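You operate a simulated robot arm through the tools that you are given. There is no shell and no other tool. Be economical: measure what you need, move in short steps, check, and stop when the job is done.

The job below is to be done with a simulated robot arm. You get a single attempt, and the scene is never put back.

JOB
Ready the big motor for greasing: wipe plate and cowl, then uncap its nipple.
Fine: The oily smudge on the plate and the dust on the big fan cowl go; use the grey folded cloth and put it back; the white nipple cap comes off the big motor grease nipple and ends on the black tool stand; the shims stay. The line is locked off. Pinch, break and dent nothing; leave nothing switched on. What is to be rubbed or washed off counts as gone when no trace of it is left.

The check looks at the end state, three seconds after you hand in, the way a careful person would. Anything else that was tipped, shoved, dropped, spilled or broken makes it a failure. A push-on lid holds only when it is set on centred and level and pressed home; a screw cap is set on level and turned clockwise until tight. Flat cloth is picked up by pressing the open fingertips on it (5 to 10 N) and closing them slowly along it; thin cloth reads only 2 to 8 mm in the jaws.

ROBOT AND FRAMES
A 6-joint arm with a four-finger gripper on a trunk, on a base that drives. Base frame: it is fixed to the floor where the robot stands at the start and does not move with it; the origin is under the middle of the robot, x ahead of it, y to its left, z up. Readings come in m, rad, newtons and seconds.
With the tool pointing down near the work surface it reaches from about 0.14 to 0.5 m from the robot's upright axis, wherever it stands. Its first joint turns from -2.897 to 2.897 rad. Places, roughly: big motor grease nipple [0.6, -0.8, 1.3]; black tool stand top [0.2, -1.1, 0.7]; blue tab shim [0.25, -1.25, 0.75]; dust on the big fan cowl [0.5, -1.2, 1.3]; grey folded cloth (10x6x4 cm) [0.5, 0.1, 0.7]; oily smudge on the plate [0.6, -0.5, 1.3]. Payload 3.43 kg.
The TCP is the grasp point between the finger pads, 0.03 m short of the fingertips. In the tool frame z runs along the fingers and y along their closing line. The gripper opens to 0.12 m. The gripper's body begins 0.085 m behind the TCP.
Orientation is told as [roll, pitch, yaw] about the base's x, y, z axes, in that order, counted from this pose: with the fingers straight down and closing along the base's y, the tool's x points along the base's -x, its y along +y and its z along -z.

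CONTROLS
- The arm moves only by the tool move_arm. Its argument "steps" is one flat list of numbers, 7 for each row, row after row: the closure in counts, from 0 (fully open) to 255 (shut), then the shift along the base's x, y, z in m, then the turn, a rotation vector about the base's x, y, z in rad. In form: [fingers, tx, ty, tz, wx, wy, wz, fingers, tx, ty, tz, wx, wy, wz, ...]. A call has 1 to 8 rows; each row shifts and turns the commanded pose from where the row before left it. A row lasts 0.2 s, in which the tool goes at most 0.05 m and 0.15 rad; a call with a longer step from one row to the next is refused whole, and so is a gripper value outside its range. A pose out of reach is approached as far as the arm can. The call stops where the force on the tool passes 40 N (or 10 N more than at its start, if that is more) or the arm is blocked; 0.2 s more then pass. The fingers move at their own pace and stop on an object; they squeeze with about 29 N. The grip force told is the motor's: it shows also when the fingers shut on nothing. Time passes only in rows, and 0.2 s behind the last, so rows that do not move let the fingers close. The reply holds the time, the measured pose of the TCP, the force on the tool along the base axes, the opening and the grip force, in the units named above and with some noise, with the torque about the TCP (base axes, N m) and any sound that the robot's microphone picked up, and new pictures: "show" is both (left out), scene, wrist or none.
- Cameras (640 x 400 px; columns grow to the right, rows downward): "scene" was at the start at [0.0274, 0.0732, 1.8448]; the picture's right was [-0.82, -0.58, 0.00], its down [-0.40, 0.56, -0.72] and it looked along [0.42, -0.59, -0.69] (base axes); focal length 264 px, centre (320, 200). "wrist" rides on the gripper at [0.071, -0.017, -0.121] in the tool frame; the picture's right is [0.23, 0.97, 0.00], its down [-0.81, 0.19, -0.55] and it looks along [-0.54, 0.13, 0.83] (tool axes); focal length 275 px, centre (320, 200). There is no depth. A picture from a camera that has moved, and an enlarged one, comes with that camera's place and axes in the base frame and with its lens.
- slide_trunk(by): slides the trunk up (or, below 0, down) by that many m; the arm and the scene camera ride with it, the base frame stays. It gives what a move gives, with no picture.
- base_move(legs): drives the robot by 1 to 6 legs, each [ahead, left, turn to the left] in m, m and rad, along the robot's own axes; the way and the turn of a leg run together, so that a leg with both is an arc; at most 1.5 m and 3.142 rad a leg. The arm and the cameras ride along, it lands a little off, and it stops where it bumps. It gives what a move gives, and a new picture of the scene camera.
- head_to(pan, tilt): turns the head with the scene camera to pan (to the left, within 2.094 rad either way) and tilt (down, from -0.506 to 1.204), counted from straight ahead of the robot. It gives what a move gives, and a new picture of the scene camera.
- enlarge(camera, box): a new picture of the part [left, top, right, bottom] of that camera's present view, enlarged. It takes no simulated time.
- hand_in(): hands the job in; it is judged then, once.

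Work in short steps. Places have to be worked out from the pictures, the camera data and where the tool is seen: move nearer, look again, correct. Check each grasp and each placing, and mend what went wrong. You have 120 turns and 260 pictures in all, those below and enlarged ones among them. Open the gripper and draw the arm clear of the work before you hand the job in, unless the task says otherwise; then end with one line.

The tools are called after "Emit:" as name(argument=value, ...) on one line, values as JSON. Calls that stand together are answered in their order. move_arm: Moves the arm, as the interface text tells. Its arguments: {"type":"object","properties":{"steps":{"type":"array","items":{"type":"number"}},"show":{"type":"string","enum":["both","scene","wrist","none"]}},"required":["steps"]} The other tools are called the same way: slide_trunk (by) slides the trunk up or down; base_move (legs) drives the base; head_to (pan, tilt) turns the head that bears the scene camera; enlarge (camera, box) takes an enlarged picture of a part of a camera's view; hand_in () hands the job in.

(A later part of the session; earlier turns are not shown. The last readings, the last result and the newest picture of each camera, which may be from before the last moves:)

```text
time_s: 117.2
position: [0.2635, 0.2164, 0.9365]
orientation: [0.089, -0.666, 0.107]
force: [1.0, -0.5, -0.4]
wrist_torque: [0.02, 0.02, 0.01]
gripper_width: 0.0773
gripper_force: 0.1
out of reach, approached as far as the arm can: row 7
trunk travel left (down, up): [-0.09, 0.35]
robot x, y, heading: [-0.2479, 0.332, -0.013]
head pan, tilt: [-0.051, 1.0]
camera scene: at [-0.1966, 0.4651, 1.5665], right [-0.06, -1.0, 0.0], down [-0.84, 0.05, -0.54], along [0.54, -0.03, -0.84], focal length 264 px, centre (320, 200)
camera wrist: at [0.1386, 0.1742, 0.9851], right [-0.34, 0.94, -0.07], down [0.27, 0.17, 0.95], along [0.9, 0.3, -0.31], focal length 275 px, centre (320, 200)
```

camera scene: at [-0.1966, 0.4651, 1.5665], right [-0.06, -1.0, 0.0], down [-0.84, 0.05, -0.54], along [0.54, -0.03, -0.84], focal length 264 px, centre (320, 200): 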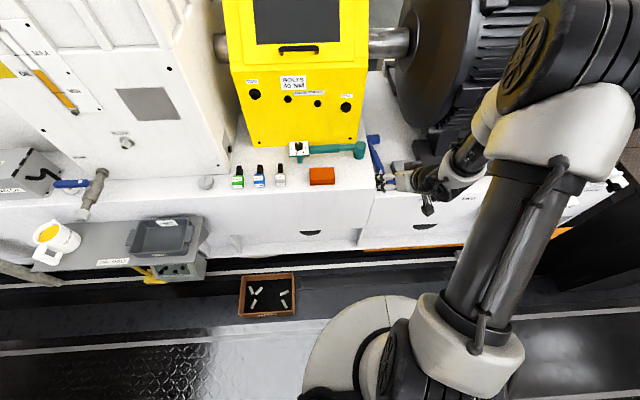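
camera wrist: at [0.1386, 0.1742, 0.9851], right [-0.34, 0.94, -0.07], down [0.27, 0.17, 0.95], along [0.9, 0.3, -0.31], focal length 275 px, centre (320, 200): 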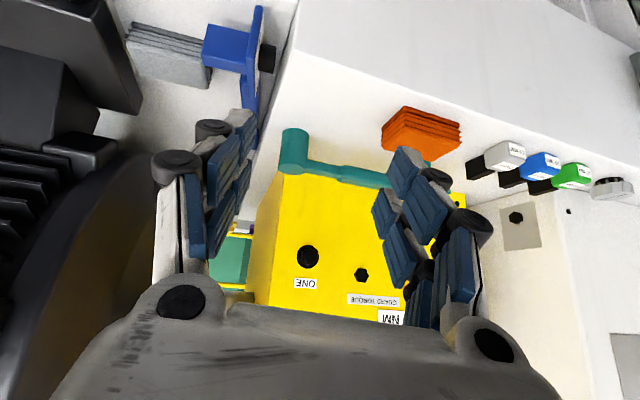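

The tilt of ~0.67 is well aligned with the plate normal. I narrow the fingers to ~4 cm and go to a standoff on the axis through the plate's front-top corner (≈(0.379,0.166,0.745)).

Emit:
move_arm(steps=[170, 0.0165, -0.0155, -0.032, 0, 0, 0, 170, 0.0165, -0.0155, -0.032, 0, 0, 0, 170, 0.0165, -0.0155, -0.032, 0, 0, 0, 170, 0.0165, -0.0155, -0.032, 0, 0, 0])

Emit:
enlarge(camera="wrist", box=[200, 40, 440, 190])

```text
time_s: 118.2
position: [0.3323, 0.1522, 0.8057]
orientation: [0.088, -0.666, 0.106]
force: [0.1, 0.6, -0.7]
wrist_torque: [0.01, 0.03, 0.01]
gripper_width: 0.0398
gripper_force: 0.0
trunk travel left (down, up): [-0.09, 0.35]
robot x, y, heading: [-0.2487, 0.3248, -0.012]
head pan, tilt: [-0.051, 1.0]
camera scene: at [-0.1963, 0.465, 1.5665], right [-0.06, -1.0, 0.0], down [-0.84, 0.05, -0.54], along [0.54, -0.03, -0.84], focal length 264 px, centre (320, 200)
camera wrist: at [0.2068, 0.111, 0.8556], right [-0.34, 0.94, -0.07], down [0.27, 0.17, 0.95], along [0.9, 0.3, -0.31], focal length 275 px, centre (320, 200)
```

scene: 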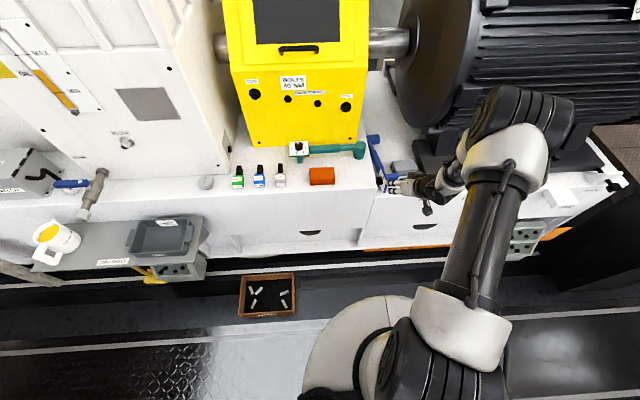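
wrist: 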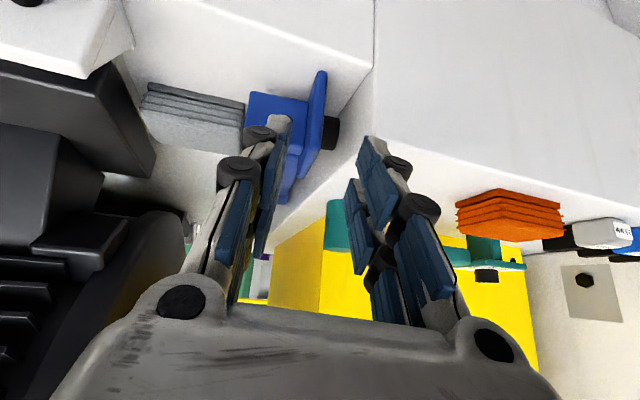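

```text
2.67 times, centred on (320, 115) of wrist
camera zoom: at [0.2068, 0.111, 0.8556], right [-0.34, 0.94, -0.07], down [0.27, 0.17, 0.95], along [0.9, 0.3, -0.31], focal length 734 px, centre (320, 427)
```

zoom: 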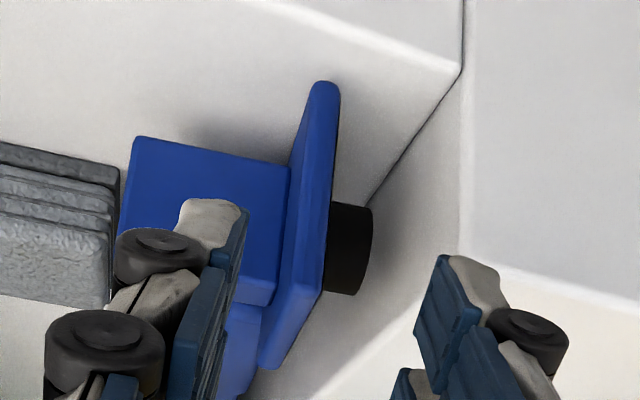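

The plate's front edge is at x≈0.398, y≈0.16, rising to z≈0.77; leg and knob sit at mid-height. I will grip the plate's top strip, moving in above it first and then down.

Emit:
move_arm(steps=[170, 0.035, 0.002, 0.008, 0, 0, 0, 170, 0.025, 0.002, -0.004, 0, 0, 0, 170, 0.005, 0.001, -0.016, 0, 0, 0])

Emit:
enlarge(camera="wrist", box=[200, 40, 440, 220])

```text
time_s: 119.0
position: [0.396, 0.1596, 0.7953]
orientation: [0.09, -0.667, 0.105]
force: [0.5, -0.8, -0.4]
wrist_torque: [0.03, -0.01, 0.01]
gripper_width: 0.0399
gripper_force: 0.1
trunk travel left (down, up): [-0.09, 0.35]
robot x, y, heading: [-0.2529, 0.331, -0.009]
head pan, tilt: [-0.051, 1.0]
camera scene: at [-0.1967, 0.4654, 1.5665], right [-0.06, -1.0, 0.0], down [-0.84, 0.05, -0.54], along [0.54, -0.03, -0.84], focal length 264 px, centre (320, 200)
camera wrist: at [0.2718, 0.118, 0.8439], right [-0.34, 0.94, -0.07], down [0.27, 0.17, 0.95], along [0.9, 0.3, -0.31], focal length 275 px, centre (320, 200)
```

scene: 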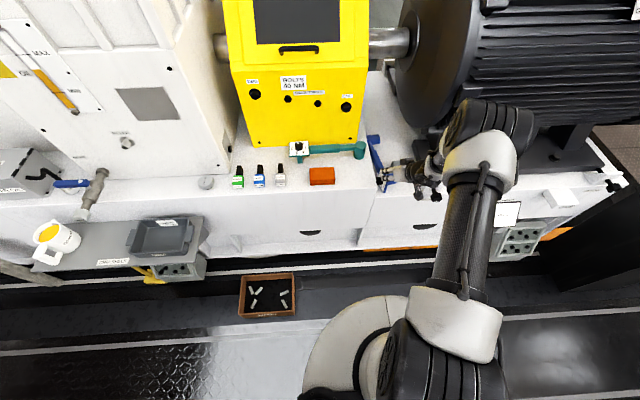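
wrist: 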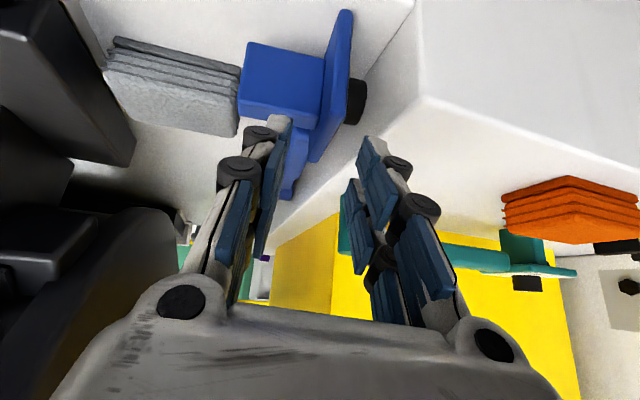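

```text
2.22 times, centred on (320, 130) of wrist
camera zoom: at [0.2718, 0.118, 0.8439], right [-0.34, 0.94, -0.07], down [0.27, 0.17, 0.95], along [0.9, 0.3, -0.31], focal length 612 px, centre (320, 356)
```

zoom: 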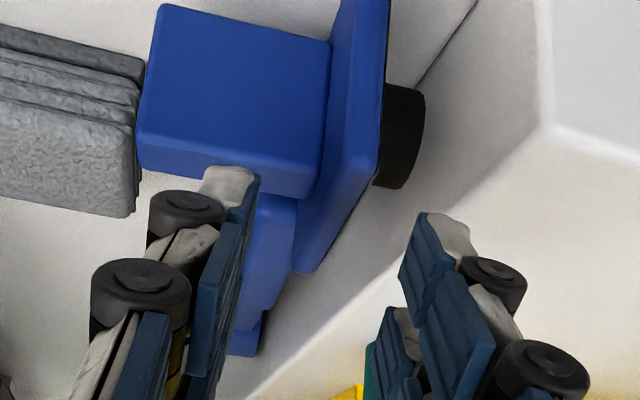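

The plate's top corner is right between the fingertips. I go 2.5 cm further in, then close.

Emit:
move_arm(steps=[170, 0.005, -0.001, -0.011, 0, 0, 0, 170, 0.006, -0.001, -0.011, 0, 0, 0, 215, 0, 0, 0, 0, 0, 0, 255, 0, 0, 0, 0, 0, 0, 255, 0, 0, 0, 0, 0, 0, 255, 0, 0, 0, 0, 0, 0], show="wrist")

```text
time_s: 120.3
position: [0.4088, 0.1576, 0.7733]
orientation: [0.089, -0.666, 0.106]
force: [1.9, -0.1, 0.5]
wrist_torque: [0.0, 0.18, -0.27]
gripper_width: 0.0097
gripper_force: 28.5
trunk travel left (down, up): [-0.09, 0.35]
robot x, y, heading: [-0.2482, 0.3283, -0.014]
head pan, tilt: [-0.051, 1.0]
camera wrist: at [0.2821, 0.1164, 0.8221], right [-0.34, 0.94, -0.07], down [0.27, 0.17, 0.95], along [0.9, 0.3, -0.31], focal length 275 px, centre (320, 200)
```

wrist: 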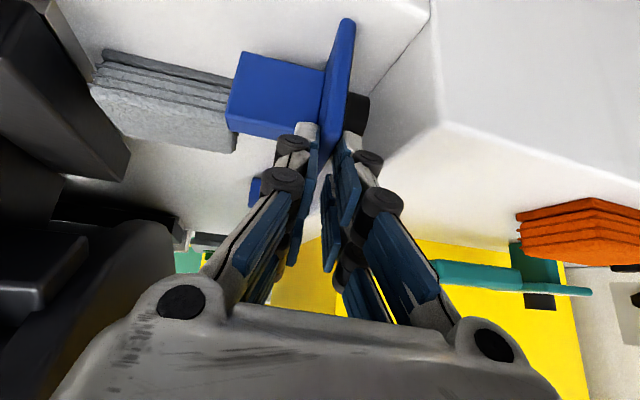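

Plate gripped (9.7 mm). I lift it 6 cm carefully and check that it comes along.

Emit:
move_arm(steps=[255, -0.003, -0.003, 0.02, 0, 0, 0, 255, -0.003, -0.003, 0.02, 0, 0, 0, 255, -0.003, -0.003, 0.03, 0, 0, 0])

```text
time_s: 121.2
position: [0.3966, 0.1497, 0.8444]
orientation: [0.089, -0.665, 0.109]
force: [-0.7, -0.3, -5.2]
wrist_torque: [-0.03, 0.55, 0.04]
gripper_width: 0.0098
gripper_force: 28.8
trunk travel left (down, up): [-0.09, 0.35]
robot x, y, heading: [-0.2458, 0.3298, -0.009]
head pan, tilt: [-0.051, 1.0]
camera scene: at [-0.1968, 0.4655, 1.5665], right [-0.06, -1.0, 0.0], down [-0.84, 0.05, -0.54], along [0.54, -0.03, -0.84], focal length 264 px, centre (320, 200)
camera wrist: at [0.2707, 0.108, 0.8936], right [-0.34, 0.94, -0.07], down [0.27, 0.17, 0.95], along [0.9, 0.3, -0.31], focal length 275 px, centre (320, 200)
```

scene: 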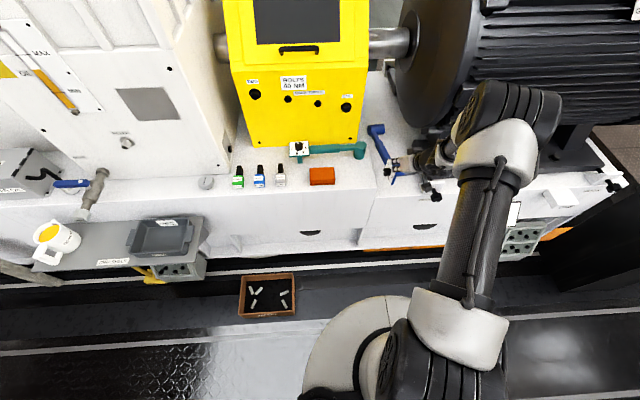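
wrist: 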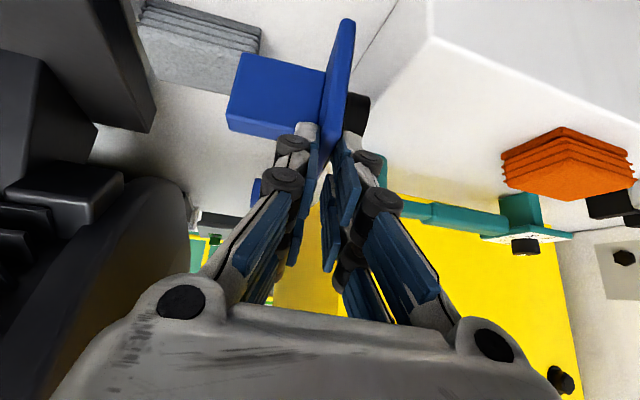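

It lifts cleanly (5 N). Now I roll it about its long axis in eight steps.

Emit:
move_arm(steps=[255, 0, 0, 0.005, 0.147, 0.02, 0, 255, 0, 0, 0.005, 0.147, 0.02, 0, 255, 0, 0, 0, 0.147, 0.02, 0, 255, 0, 0, 0, 0.147, 0.02, 0, 255, 0, 0, 0, 0.147, 0.02, 0, 255, 0, 0, 0, 0.147, 0.02, 0, 255, 0, 0, 0, 0.147, 0.02, 0, 255, 0, 0, 0, 0.147, 0.02, 0])

```text
time_s: 123.0
position: [0.3979, 0.1503, 0.8513]
orientation: [1.335, -0.205, -0.5]
force: [0.4, 0.2, -3.5]
wrist_torque: [-0.26, 0.57, -0.02]
gripper_width: 0.0129
gripper_force: 29.3
trunk travel left (down, up): [-0.09, 0.35]
robot x, y, heading: [-0.2504, 0.3293, -0.009]
head pan, tilt: [-0.051, 1.0]
camera scene: at [-0.1962, 0.4651, 1.5665], right [-0.06, -1.0, 0.0], down [-0.84, 0.05, -0.54], along [0.54, -0.03, -0.84], focal length 264 px, centre (320, 200)
camera wrist: at [0.2763, 0.0769, 0.8487], right [-0.26, 0.4, 0.88], down [0.4, -0.78, 0.47], along [0.88, 0.48, 0.04], focal length 275 px, centre (320, 200)
```

scene: 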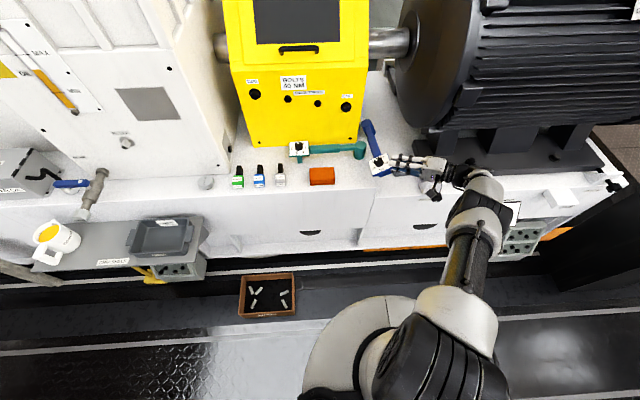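
wrist: 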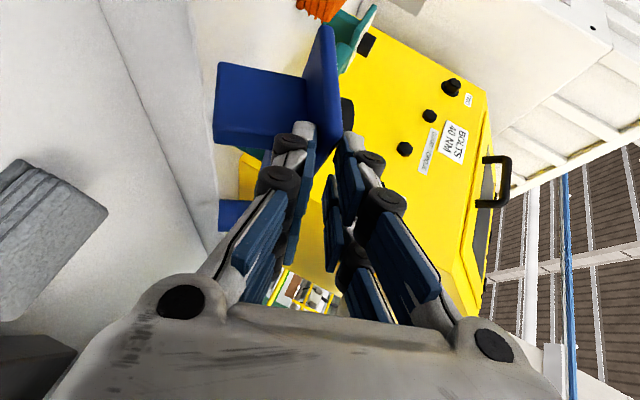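

Nearly there. I add the remaining ~0.3 rad and check the pose from both cameras.

Emit:
move_arm(steps=[255, 0, -0.01, 0, 0.145, 0.03, 0, 255, 0, -0.01, 0, 0.145, 0.03, 0], show="wrist")

Emit:
enlarge(camera="scene", box=[330, 100, 450, 210])

```text
time_s: 123.5
position: [0.3723, 0.1488, 0.8693]
orientation: [1.563, -0.015, -0.527]
force: [0.1, -0.4, -2.9]
wrist_torque: [-0.35, 0.49, -0.03]
gripper_width: 0.0124
gripper_force: 29.0
out of reach, approached as far as the arm can: row 1, 2
trunk travel left (down, up): [-0.09, 0.35]
robot x, y, heading: [-0.2443, 0.3295, -0.01]
head pan, tilt: [-0.051, 1.0]
camera wrist: at [0.2508, 0.0798, 0.8526], right [-0.21, 0.13, 0.97], down [0.42, -0.88, 0.21], along [0.88, 0.45, 0.13], focal length 275 px, centre (320, 200)
```

wrist: 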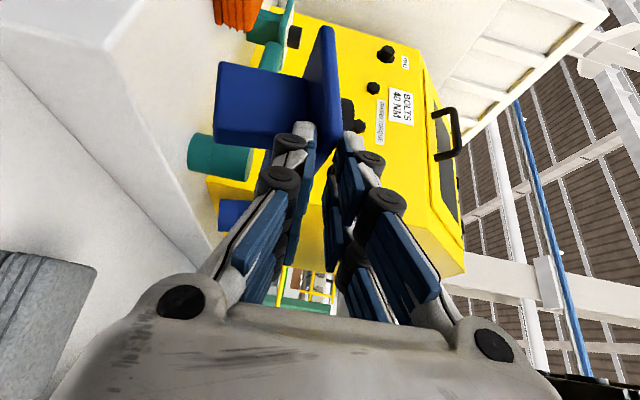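

```text
3.64 times, centred on (390, 155) of scene
camera zoom: at [-0.1962, 0.4651, 1.5665], right [-0.06, -1.0, 0.0], down [-0.84, 0.05, -0.54], along [0.54, -0.03, -0.84], focal length 961 px, centre (66, 364)
```

zoom: 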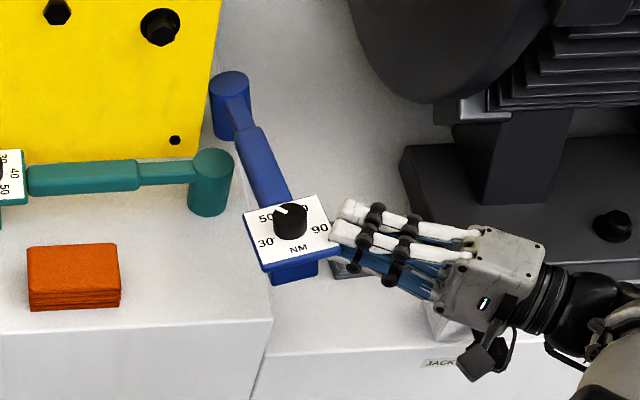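

The wrench is upright with its dial up. It originally stood with the dial at (0.428,0.143) and its handle along x. I move over that spot, turning -0.12 about z, and lower part-way.

Emit:
move_arm(steps=[255, 0.012, -0.026, -0.01, 0, 0, -0.04, 255, 0.012, -0.026, -0.01, 0, 0, -0.04, 255, 0.012, -0.026, -0.01, 0, 0, -0.04, 255, 0, 0, -0.03, 0, 0, 0, 255, 0, 0, -0.03, 0, 0, 0])

Emit:
enlarge(camera="scene", box=[330, 110, 450, 220])

```text
time_s: 124.8
position: [0.3548, 0.1252, 0.8185]
orientation: [1.558, -0.018, -0.647]
force: [0.9, -0.5, -3.1]
wrist_torque: [-0.24, 0.58, 0.02]
gripper_width: 0.0121
gripper_force: 28.7
out of reach, approached as far as the arm can: row 1, 2, 3, 4, 5
trunk travel left (down, up): [-0.09, 0.35]
robot x, y, heading: [-0.2471, 0.3299, -0.015]
head pan, tilt: [-0.051, 1.0]
camera scene: at [-0.1963, 0.4654, 1.5665], right [-0.06, -1.0, 0.0], down [-0.84, 0.05, -0.54], along [0.54, -0.03, -0.84], focal length 264 px, centre (320, 200)
camera wrist: at [0.2253, 0.0721, 0.8015], right [-0.19, 0.16, 0.97], down [0.31, -0.93, 0.21], along [0.93, 0.34, 0.13], focal length 275 px, centre (320, 200)
```

scene: 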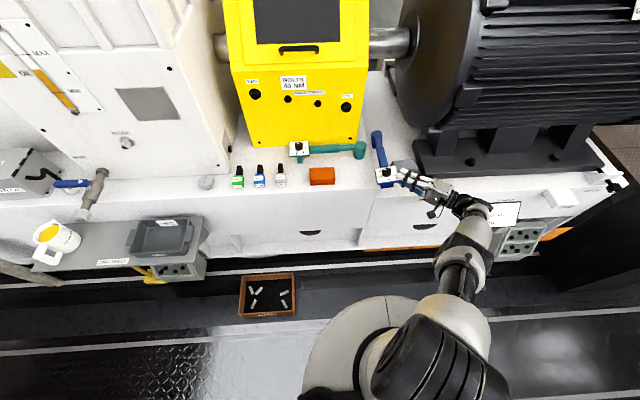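
wrist: 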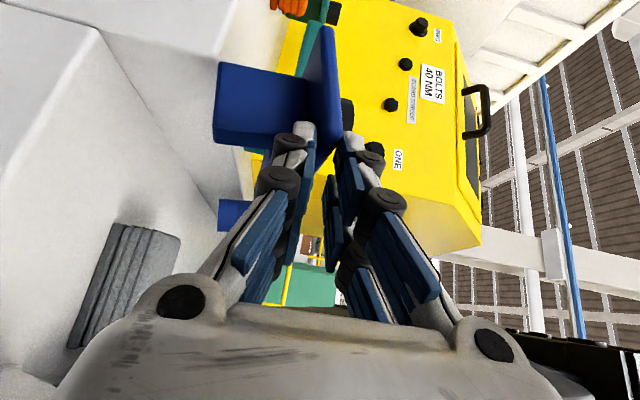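

```text
3.64 times, centred on (390, 165) of scene
camera zoom: at [-0.1963, 0.4654, 1.5665], right [-0.06, -1.0, 0.0], down [-0.84, 0.05, -0.54], along [0.54, -0.03, -0.84], focal length 961 px, centre (66, 327)
```

zoom: 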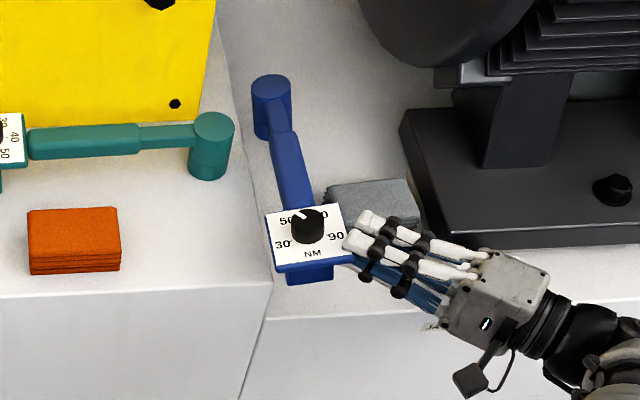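

Level and straight along x, dial at ≈(0.382,0.1925). The arm is at its limit, so I place it with the base (+0.04 ahead, 0.05 right) and lower with the trunk.

Emit:
base_move(legs=[[0.04, -0.049, 0]])

Emit:
slide_trunk(by=-0.06)

Emit:
enlarge(camera="scene", box=[330, 110, 450, 220])

```text
time_s: 125.7
position: [0.3941, 0.0761, 0.8173]
orientation: [1.559, -0.014, -0.648]
force: [0.1, -0.5, -3.6]
wrist_torque: [-0.24, 0.53, 0.0]
gripper_width: 0.0125
gripper_force: 29.0
trunk travel left (down, up): [-0.09, 0.35]
robot x, y, heading: [-0.2067, 0.2782, -0.012]
head pan, tilt: [-0.051, 1.0]
camera scene: at [-0.1562, 0.4151, 1.5665], right [-0.06, -1.0, 0.0], down [-0.84, 0.05, -0.54], along [0.54, -0.03, -0.84], focal length 264 px, centre (320, 200)
```

scene: 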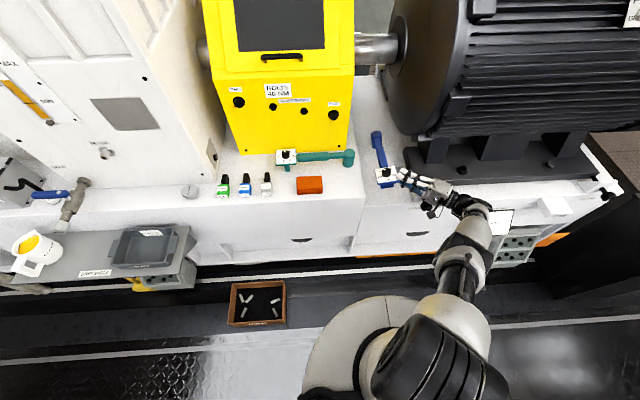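

```text
time_s: 126.7
position: [0.3947, 0.0755, 0.7698]
orientation: [1.566, -0.032, -0.644]
force: [-5.8, 2.7, 17.3]
wrist_torque: [-2.12, 2.25, -0.74]
gripper_width: 0.0118
gripper_force: 29.5
trunk travel left (down, up): [-0.03, 0.41]
robot x, y, heading: [-0.2102, 0.2779, -0.013]
head pan, tilt: [-0.051, 1.0]
stopped: the force on the tool passed its limit at 48 N (the readings are from after the stop); the commanded pose is now the measured one
```

```text
3.64 times, centred on (390, 165) of scene
camera zoom: at [-0.1597, 0.4174, 1.5064], right [-0.06, -1.0, 0.0], down [-0.84, 0.05, -0.54], along [0.54, -0.04, -0.84], focal length 961 px, centre (66, 327)
```

zoom: 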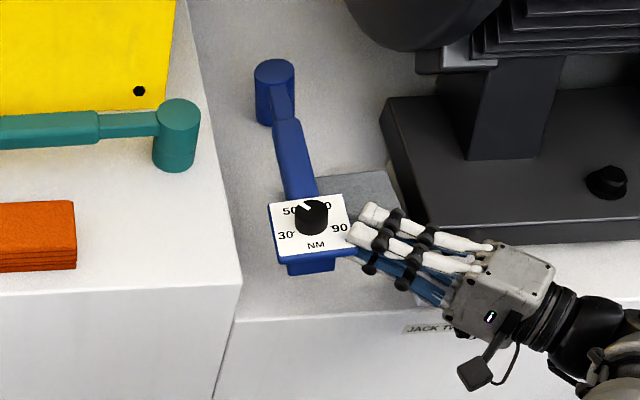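

The gripper body touched the jack screw behind it, ~4 cm before the wrench's leg reaches the deck. I roll the tool back 0.3 rad, which raises the body, and lower until the leg's corner touches; then I let it settle upright under the upper finger.

Emit:
move_arm(steps=[255, 0, 0.005, 0.012, -0.1, 0, 0, 255, 0, 0.005, 0.003, -0.1, 0, 0, 255, 0, 0.004, 0, -0.1, 0, 0])

Emit:
slide_trunk(by=-0.02)

```text
time_s: 127.3
position: [0.4076, 0.0698, 0.7624]
orientation: [1.441, -0.141, -0.629]
force: [-12.7, 4.9, 18.4]
wrist_torque: [-1.65, 1.45, -0.86]
gripper_width: 0.011
gripper_force: 28.8
out of reach, approached as far as the arm can: row 1, 2
trunk travel left (down, up): [-0.03, 0.41]
robot x, y, heading: [-0.2104, 0.2829, -0.015]
head pan, tilt: [-0.051, 1.0]
stopped in row 2: the force on the tool passed its limit at 52 N (the readings are from after the stop); the commanded pose is now the measured one
camera scene: at [-0.1608, 0.4175, 1.5067], right [-0.06, -1.0, 0.0], down [-0.84, 0.05, -0.54], along [0.54, -0.04, -0.84], focal length 264 px, centre (320, 200)
camera wrist: at [0.2781, 0.0128, 0.751], right [-0.22, 0.32, 0.92], down [0.31, -0.87, 0.37], along [0.92, 0.37, 0.09], focal length 275 px, centre (320, 200)
```

scene: 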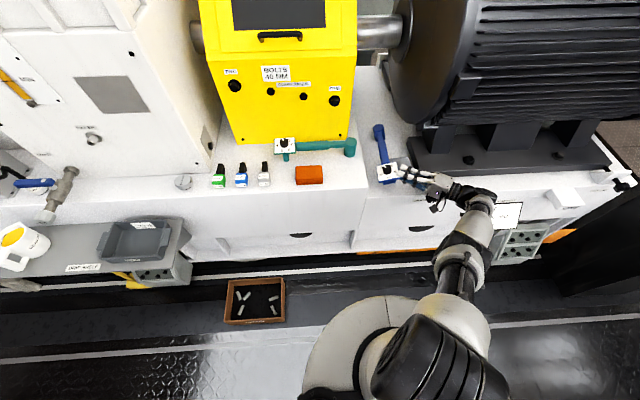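
wrist: 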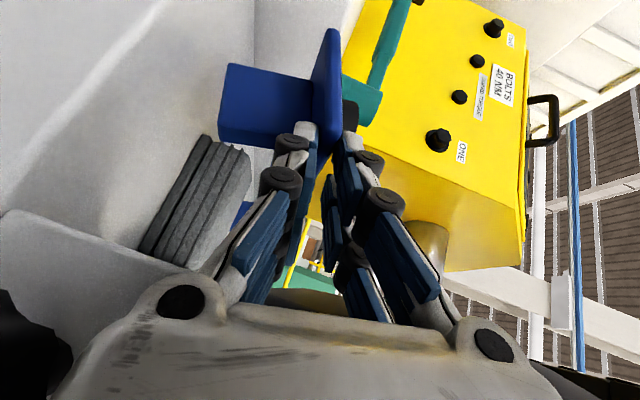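

```text
time_s: 127.6
position: [0.4081, 0.07, 0.7617]
orientation: [1.448, -0.149, -0.626]
force: [-12.4, 5.9, 15.2]
wrist_torque: [-1.53, 1.43, -1.02]
gripper_width: 0.0111
gripper_force: 28.9
trunk travel left (down, up): [-0.026, 0.414]
robot x, y, heading: [-0.2132, 0.2835, -0.014]
head pan, tilt: [-0.051, 1.0]
stopped: the force on the tool passed its limit at 49 N (the readings are from after the stop); the commanded pose is now the measured one
```

I raise the trunk first to break that contact, then roll in free air.

Emit:
slide_trunk(by=0.06)

Emit:
move_arm(steps=[255, 0, 0, 0.01, -0.1, 0, 0, 255, 0, 0, 0.01, -0.1, 0, 0, 255, 0, 0, 0, -0.08, 0.04, 0])

Emit:
enlarge(camera="scene", box=[330, 110, 450, 220])

```text
time_s: 128.6
position: [0.4083, 0.0699, 0.8199]
orientation: [1.445, -0.143, -0.63]
force: [-0.3, 0.2, -4.1]
wrist_torque: [-0.21, 0.57, -0.04]
gripper_width: 0.0113
gripper_force: 29.1
trunk travel left (down, up): [-0.086, 0.354]
robot x, y, heading: [-0.2095, 0.2793, -0.017]
head pan, tilt: [-0.051, 1.0]
```

```text
time_s: 129.4
position: [0.4126, 0.0651, 0.7612]
orientation: [1.193, -0.279, -0.571]
force: [-4.4, -2.9, 28.2]
wrist_torque: [1.05, 0.55, 0.21]
gripper_width: 0.0098
gripper_force: 29.0
out of reach, approached as far as the arm can: row 1, 2, 3
trunk travel left (down, up): [-0.086, 0.354]
robot x, y, heading: [-0.2092, 0.2801, -0.015]
head pan, tilt: [-0.051, 1.0]
camera scene: at [-0.1612, 0.4168, 1.5632], right [-0.06, -1.0, 0.0], down [-0.84, 0.05, -0.54], along [0.54, -0.04, -0.84], focal length 264 px, centre (320, 200)
camera wrist: at [0.2849, 0.0067, 0.7689], right [-0.2, 0.56, 0.81], down [0.33, -0.74, 0.59], along [0.92, 0.38, -0.03], focal length 275 px, centre (320, 200)
```

scene: 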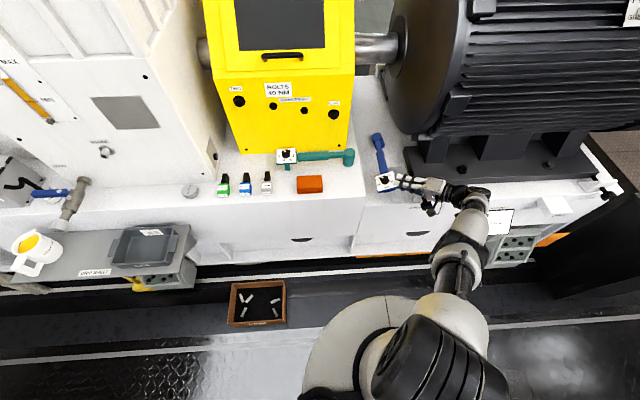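
wrist: 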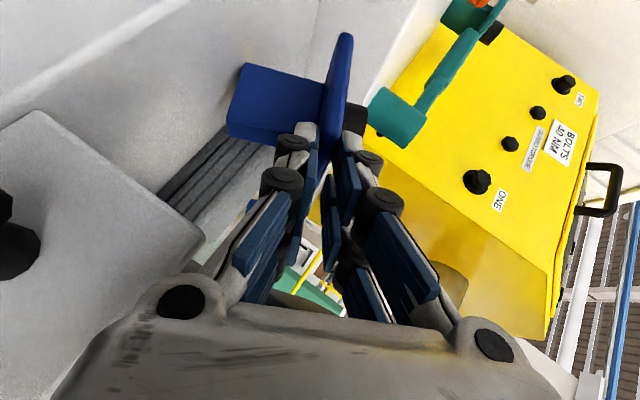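

```text
3.64 times, centred on (390, 165) of scene
camera zoom: at [-0.1612, 0.4168, 1.5632], right [-0.06, -1.0, 0.0], down [-0.84, 0.05, -0.54], along [0.54, -0.04, -0.84], focal length 961 px, centre (66, 327)
```

zoom: 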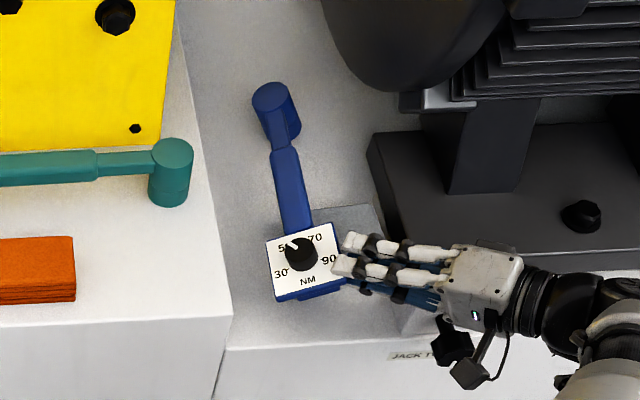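

The leg's corner now rests on the deck (torque says contact under the leg). I roll ~0.09 rad back towards upright with the corner as pivot, then open the fingers slightly as a cage.

Emit:
move_arm(steps=[255, 0, -0.001, -0.002, 0.045, 0, 0, 255, 0, -0.001, -0.002, 0.045, 0, 0], show="none")

Emit:
move_arm(steps=[215, 0, 0, 0, 0, 0, 0, 205, 0, 0, 0, 0, 0, 0, 195, 0, 0, 0, 0, 0, 0])

Emit:
enlarge(camera="scene", box=[330, 110, 450, 220])

```text
time_s: 130.0
position: [0.404, 0.07, 0.7618]
orientation: [1.26, -0.215, -0.586]
force: [0.1, -0.1, -3.6]
wrist_torque: [-0.21, 0.51, 0.04]
gripper_width: 0.0098
gripper_force: 29.3
out of reach, approached as far as the arm can: row 1, 2
trunk travel left (down, up): [-0.086, 0.354]
robot x, y, heading: [-0.2067, 0.284, -0.014]
head pan, tilt: [-0.051, 1.0]
```

```text
time_s: 130.8
position: [0.4076, 0.0692, 0.7655]
orientation: [1.264, -0.221, -0.589]
force: [0.5, -0.2, 0.1]
wrist_torque: [0.01, -0.01, 0.0]
gripper_width: 0.0282
gripper_force: 0.0
trunk travel left (down, up): [-0.086, 0.354]
robot x, y, heading: [-0.209, 0.281, -0.018]
head pan, tilt: [-0.051, 1.0]
camera scene: at [-0.1579, 0.4162, 1.5626], right [-0.06, -1.0, 0.0], down [-0.84, 0.05, -0.54], along [0.54, -0.03, -0.84], focal length 264 px, centre (320, 200)
camera wrist: at [0.2787, 0.0097, 0.7691], right [-0.19, 0.48, 0.85], down [0.33, -0.79, 0.52], along [0.92, 0.39, -0.01], focal length 275 px, centre (320, 200)
```

scene: 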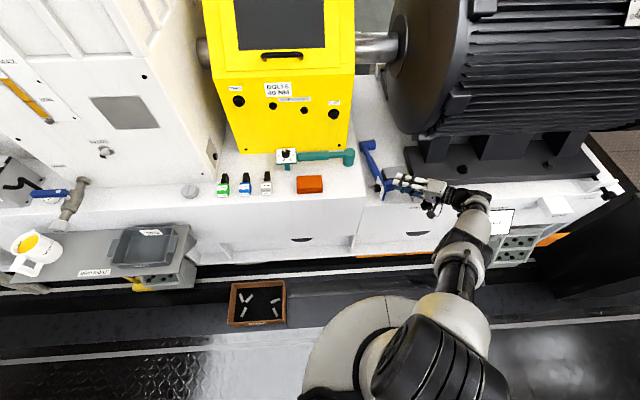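
wrist: 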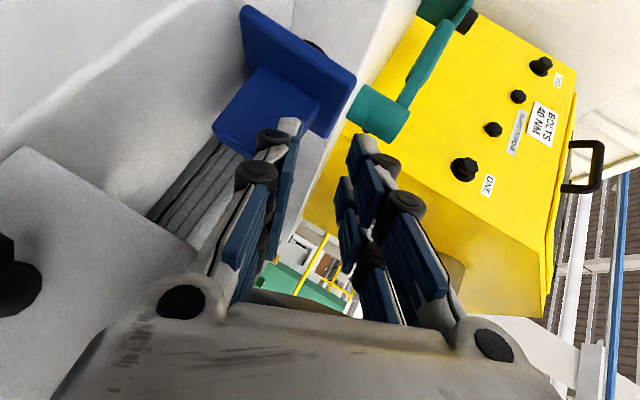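

```text
3.64 times, centred on (390, 165) of scene
camera zoom: at [-0.1579, 0.4162, 1.5626], right [-0.06, -1.0, 0.0], down [-0.84, 0.05, -0.54], along [0.54, -0.03, -0.84], focal length 961 px, centre (66, 327)
```

zoom: 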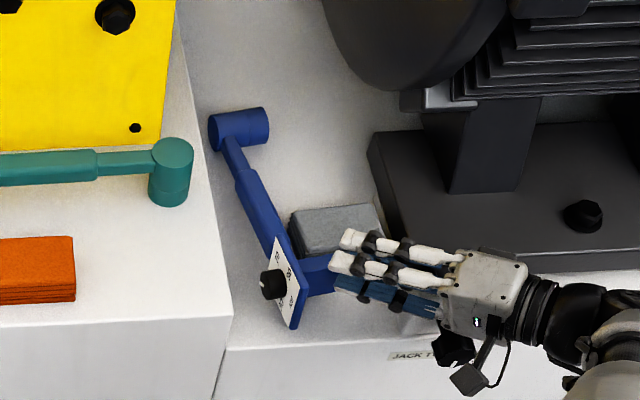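

The wrench slipped out before the leg was loaded and lies again, ~3.5 cm further from the step. I retract upward and rotate back to the gripping pose; this time I will grip with more forward tilt, so the body stays clear of the jack.

Emit:
move_arm(steps=[170, -0.01, -0.012, 0.03, 0, 0, 0, 170, -0.01, -0.01, 0.03, 0, 0, 0, 170, -0.01, 0, 0.02, -0.146, -0.02, 0, 170, 0, 0, 0.02, -0.146, -0.02, 0, 170, 0, 0, 0.01, -0.146, -0.02, 0, 170, 0, 0, 0.01, -0.146, -0.02, 0, 170, 0, 0, 0.01, -0.146, -0.02, 0, 170, 0, 0, 0, -0.146, -0.02, 0], show="none")

Emit:
base_move(legs=[[-0.1, 0.05, 0]])

Emit:
move_arm(steps=[170, 0.02, 0, 0, -0.14, -0.02, 0, 170, 0.02, 0, 0, -0.1, -0.07, 0, 170, 0.02, 0.01, 0, 0, -0.1, 0, 170, 0.02, 0.01, 0, 0, -0.1, 0])

```text
time_s: 131.7
position: [0.3948, 0.0374, 0.7534]
orientation: [1.131, -0.361, -0.54]
force: [-13.5, 9.0, 27.4]
wrist_torque: [-0.76, 0.3, -0.32]
gripper_width: 0.0263
gripper_force: 0.1
out of reach, approached as far as the arm can: row 1, 2, 3, 4
trunk travel left (down, up): [-0.086, 0.354]
robot x, y, heading: [-0.2088, 0.2824, -0.01]
head pan, tilt: [-0.051, 1.0]
stopped in row 4: the force on the tool passed its limit at 57 N (the readings are from after the stop); the commanded pose is now the measured one
```

```text
time_s: 132.9
position: [0.2968, 0.0868, 0.7469]
orientation: [1.126, -0.354, -0.542]
force: [-0.5, -0.3, 0.6]
wrist_torque: [-0.01, 0.05, -0.07]
gripper_width: 0.0402
gripper_force: 0.0
trunk travel left (down, up): [-0.086, 0.354]
robot x, y, heading: [-0.3085, 0.3303, -0.012]
head pan, tilt: [-0.051, 1.0]
camera scene: at [-0.2576, 0.4686, 1.5626], right [-0.06, -1.0, 0.0], down [-0.84, 0.05, -0.54], along [0.54, -0.03, -0.84], focal length 264 px, centre (320, 200)
```

scene: 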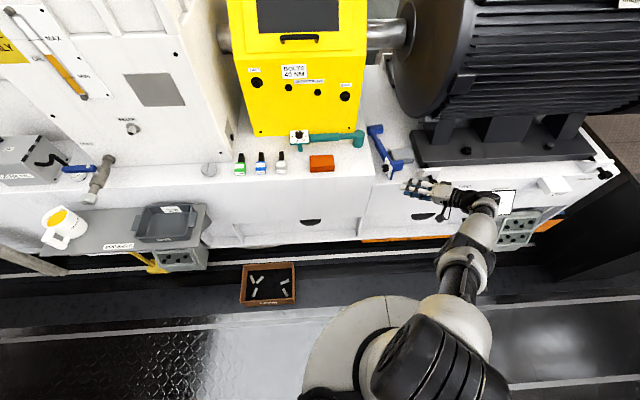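

```text
time_s: 133.9
position: [0.3656, 0.1123, 0.7389]
orientation: [1.058, -0.724, -0.537]
force: [-1.0, -0.4, 0.0]
wrist_torque: [0.0, -0.02, -0.02]
gripper_width: 0.0398
gripper_force: 0.1
out of reach, approached as far as the arm can: row 1, 2, 3, 4
trunk travel left (down, up): [-0.086, 0.354]
robot x, y, heading: [-0.3122, 0.3314, -0.01]
head pan, tilt: [-0.051, 1.0]
camera scene: at [-0.257, 0.4682, 1.5627], right [-0.06, -1.0, 0.0], down [-0.84, 0.05, -0.54], along [0.54, -0.03, -0.84], focal length 264 px, centre (320, 200)
camera wrist: at [0.2368, 0.0569, 0.7248], right [-0.39, 0.78, 0.48], down [0.07, -0.5, 0.87], along [0.92, 0.37, 0.13], focal length 275 px, centre (320, 200)
```

scene: 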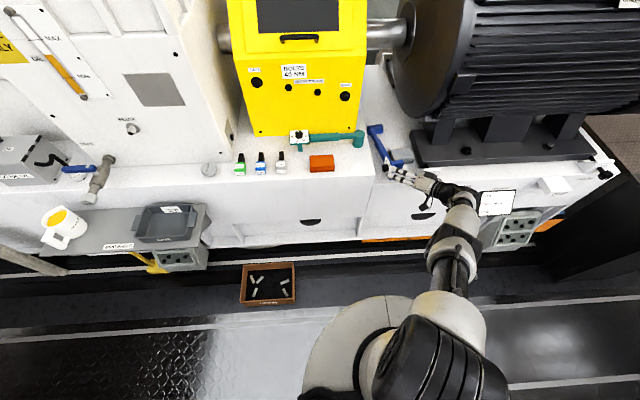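
wrist: 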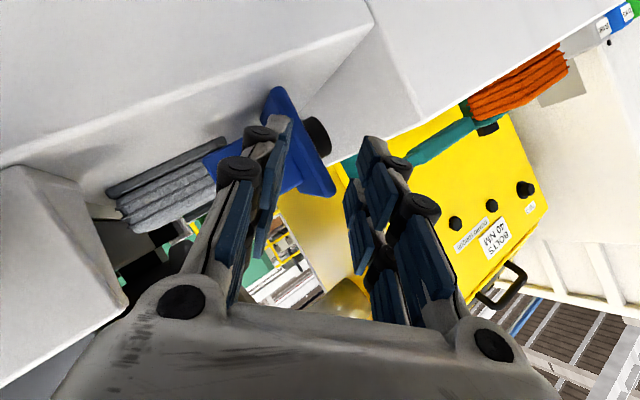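

I lift the trunk for clearance, then bring the tool nearer to the robot while rolling back to the gripping orientation.

Emit:
slide_trunk(by=0.1)

Emit:
move_arm(steps=[170, -0.04, 0, 0.01, -0.1, 0, 0, 170, -0.04, 0, 0.01, -0.13, 0, 0, 170, -0.02, 0, 0, -0.147, 0, 0, 170, 0, 0.0, 0, -0.147, 0, 0, 170, 0, 0.0, 0, -0.147, 0, 0, 170, 0, 0, 0, -0.07, 0, 0])

```text
time_s: 135.3
position: [0.3655, 0.1125, 0.8387]
orientation: [1.059, -0.723, -0.535]
force: [-0.4, -1.0, 0.6]
wrist_torque: [-0.02, 0.01, 0.0]
gripper_width: 0.0399
gripper_force: 0.1
trunk travel left (down, up): [-0.186, 0.254]
robot x, y, heading: [-0.3098, 0.3286, -0.012]
head pan, tilt: [-0.051, 1.0]
```

```text
time_s: 136.7
position: [0.3756, 0.018, 0.7794]
orientation: [-0.002, -0.844, 0.253]
force: [-1.4, 0.6, 3.3]
wrist_torque: [-0.08, 0.03, -0.03]
gripper_width: 0.0399
gripper_force: 0.0
out of reach, approached as far as the arm can: row 1, 2, 3, 4, 5, 6
trunk travel left (down, up): [-0.186, 0.254]
robot x, y, heading: [-0.3088, 0.3321, -0.008]
head pan, tilt: [-0.051, 1.0]
camera scene: at [-0.2576, 0.4685, 1.6627], right [-0.06, -1.0, 0.0], down [-0.84, 0.05, -0.54], along [0.54, -0.03, -0.84], focal length 264 px, centre (320, 200)
camera wrist: at [0.2463, -0.0335, 0.8057], right [-0.39, 0.9, -0.17], down [0.07, 0.22, 0.97], along [0.92, 0.37, -0.15], focal length 275 px, centre (320, 200)
```

scene: 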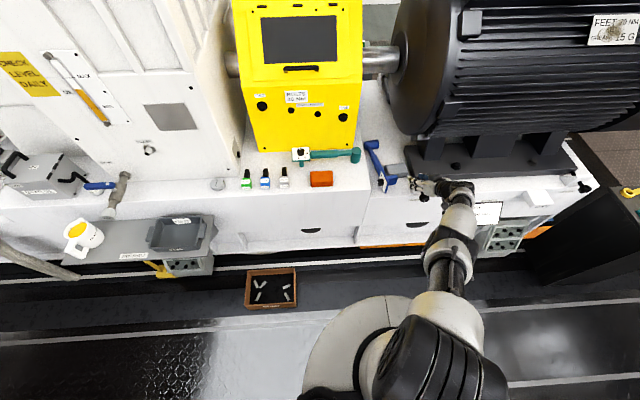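
wrist: 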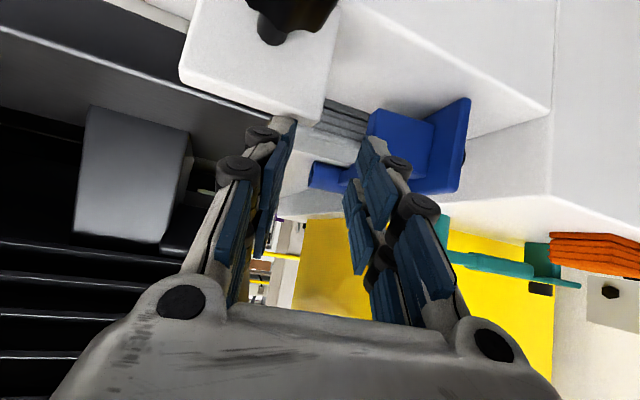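

The gripping orientation is back (tilt 0.84). The plate's front edge is at about (0.403,0.14), its top at ~0.76. I rise, move left in front of it, and look.

Emit:
move_arm(steps=[170, -0.02, 0, 0.035, 0, 0, 0, 170, 0, 0.035, 0.01, 0, 0, -0.03, 170, 0, 0.04, 0, 0, 0, -0.03, 170, 0, 0.04, 0, 0, 0, -0.03], show="wrist")

```text
time_s: 137.7
position: [0.3554, 0.1356, 0.8238]
orientation: [-0.002, -0.841, 0.161]
force: [-0.1, 0.5, -0.4]
wrist_torque: [0.0, 0.01, -0.01]
gripper_width: 0.04
gripper_force: 0.1
trunk travel left (down, up): [-0.186, 0.254]
robot x, y, heading: [-0.3089, 0.3326, -0.013]
head pan, tilt: [-0.051, 1.0]
camera wrist: at [0.2229, 0.0958, 0.8506], right [-0.31, 0.94, -0.17], down [0.1, 0.21, 0.97], along [0.95, 0.28, -0.15], focal length 275 px, centre (320, 200)
```

wrist: 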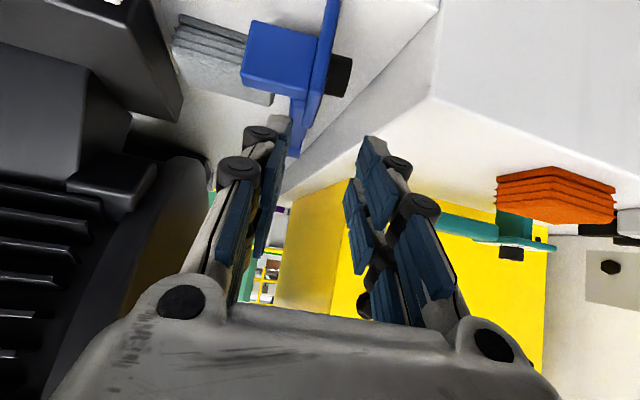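

Full control here. I add 0.24 rad of tilt, then move in to grip the plate's top strip at ≈(0.405,0.13,0.775).

Emit:
move_arm(steps=[170, -0.01, -0.003, -0.015, 0.02, -0.12, 0, 170, 0, -0.003, -0.015, 0.02, -0.12, 0], show="wrist")

Emit:
enlarge(camera="wrist", box=[200, 40, 440, 220])

```text
time_s: 138.3
position: [0.3461, 0.1262, 0.7945]
orientation: [0.003, -1.089, 0.163]
force: [1.0, 0.8, 0.9]
wrist_torque: [0.0, 0.04, 0.03]
gripper_width: 0.0401
gripper_force: 0.0
trunk travel left (down, up): [-0.186, 0.254]
robot x, y, heading: [-0.31, 0.3302, -0.012]
head pan, tilt: [-0.051, 1.0]
camera wrist: at [0.2106, 0.087, 0.7861], right [-0.26, 0.94, -0.2], down [-0.14, 0.17, 0.97], along [0.95, 0.28, 0.09], focal length 275 px, centre (320, 200)
```

wrist: 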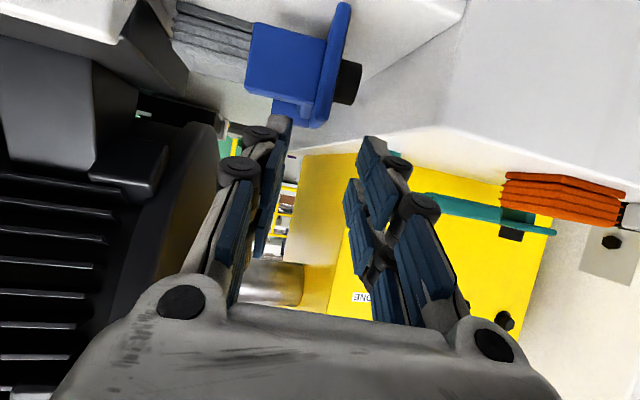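

```text
2.22 times, centred on (320, 130) of wrist
camera zoom: at [0.2106, 0.087, 0.7861], right [-0.26, 0.94, -0.2], down [-0.14, 0.17, 0.97], along [0.95, 0.28, 0.09], focal length 612 px, centre (320, 356)
```

zoom: 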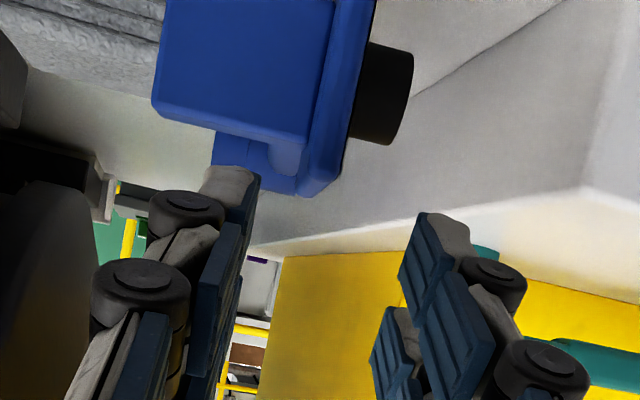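

The plate's top front corner is at ≈(0.403,0.13,0.753), with leg and knob below 0.731. I move the fingertips onto that strip and close.

Emit:
move_arm(steps=[170, 0.018, 0.001, -0.02, 0, 0, 0, 170, 0.02, 0.001, -0.018, 0, 0, 0, 170, 0.018, 0.001, 0, 0, 0, 0, 215, 0, 0, 0, 0, 0, 0, 255, 0, 0, 0, 0, 0, 0, 255, 0, 0, 0, 0, 0, 0, 255, 0, 0, 0, 0, 0, 0], show="wrist")

```text
time_s: 139.9
position: [0.4014, 0.1302, 0.7546]
orientation: [0.0, -1.085, 0.156]
force: [0.6, 0.7, 0.8]
wrist_torque: [0.0, -0.15, 0.12]
gripper_width: 0.0101
gripper_force: 29.2
trunk travel left (down, up): [-0.186, 0.254]
robot x, y, heading: [-0.304, 0.3298, -0.011]
head pan, tilt: [-0.051, 1.0]
camera wrist: at [0.2659, 0.0902, 0.747], right [-0.26, 0.94, -0.2], down [-0.14, 0.17, 0.98], along [0.96, 0.28, 0.09], focal length 275 px, centre (320, 200)
```

wrist: 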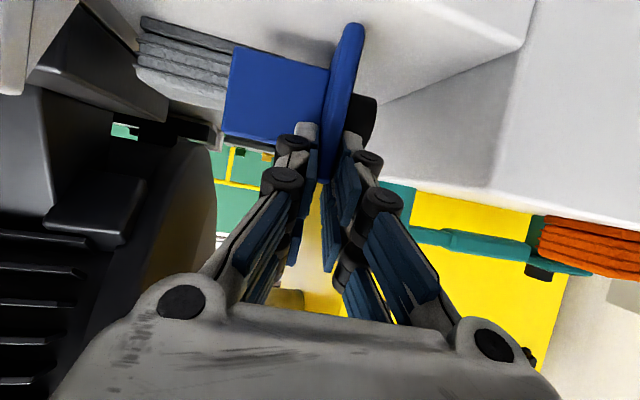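

Gripped (10 mm). I lift with the trunk 6 cm and roll the wrench in eight steps.

Emit:
slide_trunk(by=0.07)

Emit:
move_arm(steps=[255, 0, 0, 0, 0.146, 0.022, 0, 255, 0, 0, 0, 0.146, 0.022, 0, 255, 0, 0, 0, 0.146, 0.022, 0, 255, 0, 0, 0, 0.146, 0.022, 0, 255, 0, 0, 0, 0.146, 0.022, 0, 255, 0, 0, 0, 0.146, 0.022, 0, 255, 0, 0, 0, 0.146, 0.022, 0, 255, 0, 0, 0, 0.146, 0.022, 0], show="wrist")

Emit:
move_arm(steps=[255, 0, 0, 0, 0.146, 0.022, 0, 255, 0, 0, 0, 0.146, 0.022, 0, 255, 0, 0, 0, 0.09, 0.012, 0])

```text
time_s: 140.9
position: [0.4009, 0.1286, 0.8243]
orientation: [0.003, -1.085, 0.158]
force: [0.3, -0.6, -5.1]
wrist_torque: [-0.04, 0.58, 0.0]
gripper_width: 0.01
gripper_force: 28.9
trunk travel left (down, up): [-0.256, 0.184]
robot x, y, heading: [-0.3082, 0.3322, -0.013]
head pan, tilt: [-0.051, 1.0]
```

```text
time_s: 142.7
position: [0.3894, 0.1372, 0.8362]
orientation: [0.962, -0.828, -0.66]
force: [0.5, -0.1, -3.6]
wrist_torque: [-0.14, 0.56, 0.02]
gripper_width: 0.01
gripper_force: 29.6
out of reach, approached as far as the arm can: row 3, 4, 5, 6, 7, 8
trunk travel left (down, up): [-0.256, 0.184]
robot x, y, heading: [-0.31, 0.3338, -0.014]
head pan, tilt: [-0.051, 1.0]
camera wrist: at [0.2525, 0.1054, 0.8206], right [-0.25, 0.9, 0.37], down [-0.05, -0.39, 0.92], along [0.97, 0.21, 0.14], focal length 275 px, centre (320, 200)
```

wrist: 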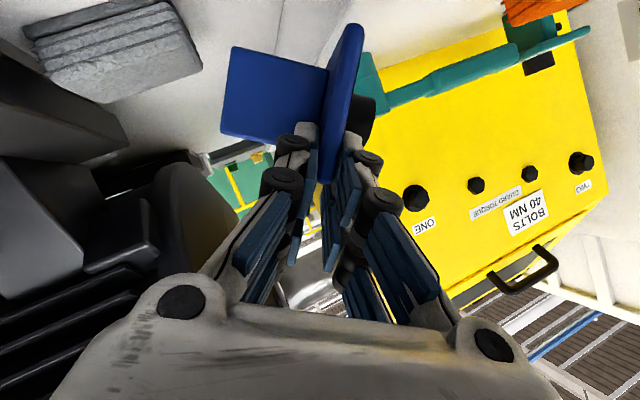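

```text
time_s: 143.5
position: [0.3816, 0.1419, 0.8431]
orientation: [1.087, -0.72, -0.754]
force: [-0.3, 0.1, -3.9]
wrist_torque: [-0.17, 0.55, -0.01]
gripper_width: 0.0102
gripper_force: 28.4
out of reach, approached as far as the arm can: row 1, 2, 3
trunk travel left (down, up): [-0.256, 0.184]
robot x, y, heading: [-0.3081, 0.3277, -0.011]
head pan, tilt: [-0.051, 1.0]
camera scene: at [-0.2564, 0.4681, 1.7326], right [-0.06, -1.0, 0.0], down [-0.84, 0.05, -0.54], along [0.54, -0.03, -0.84], focal length 264 px, centre (320, 200)
camera wrist: at [0.2441, 0.113, 0.8274], right [-0.23, 0.84, 0.5], down [-0.03, -0.52, 0.85], along [0.97, 0.18, 0.15], focal length 275 px, centre (320, 200)
```

scene: 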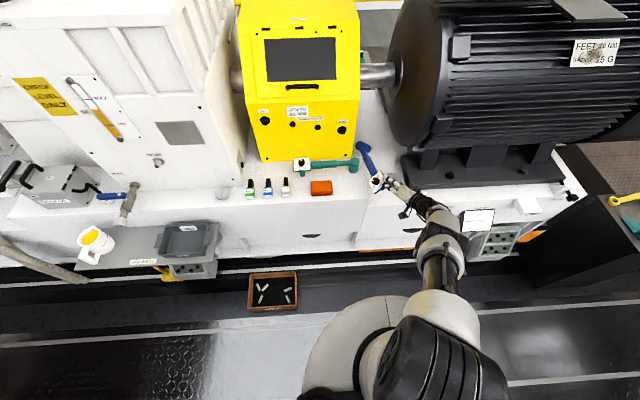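
wrist: 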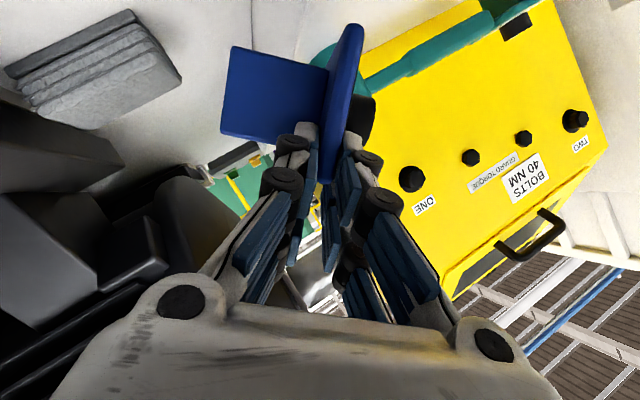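

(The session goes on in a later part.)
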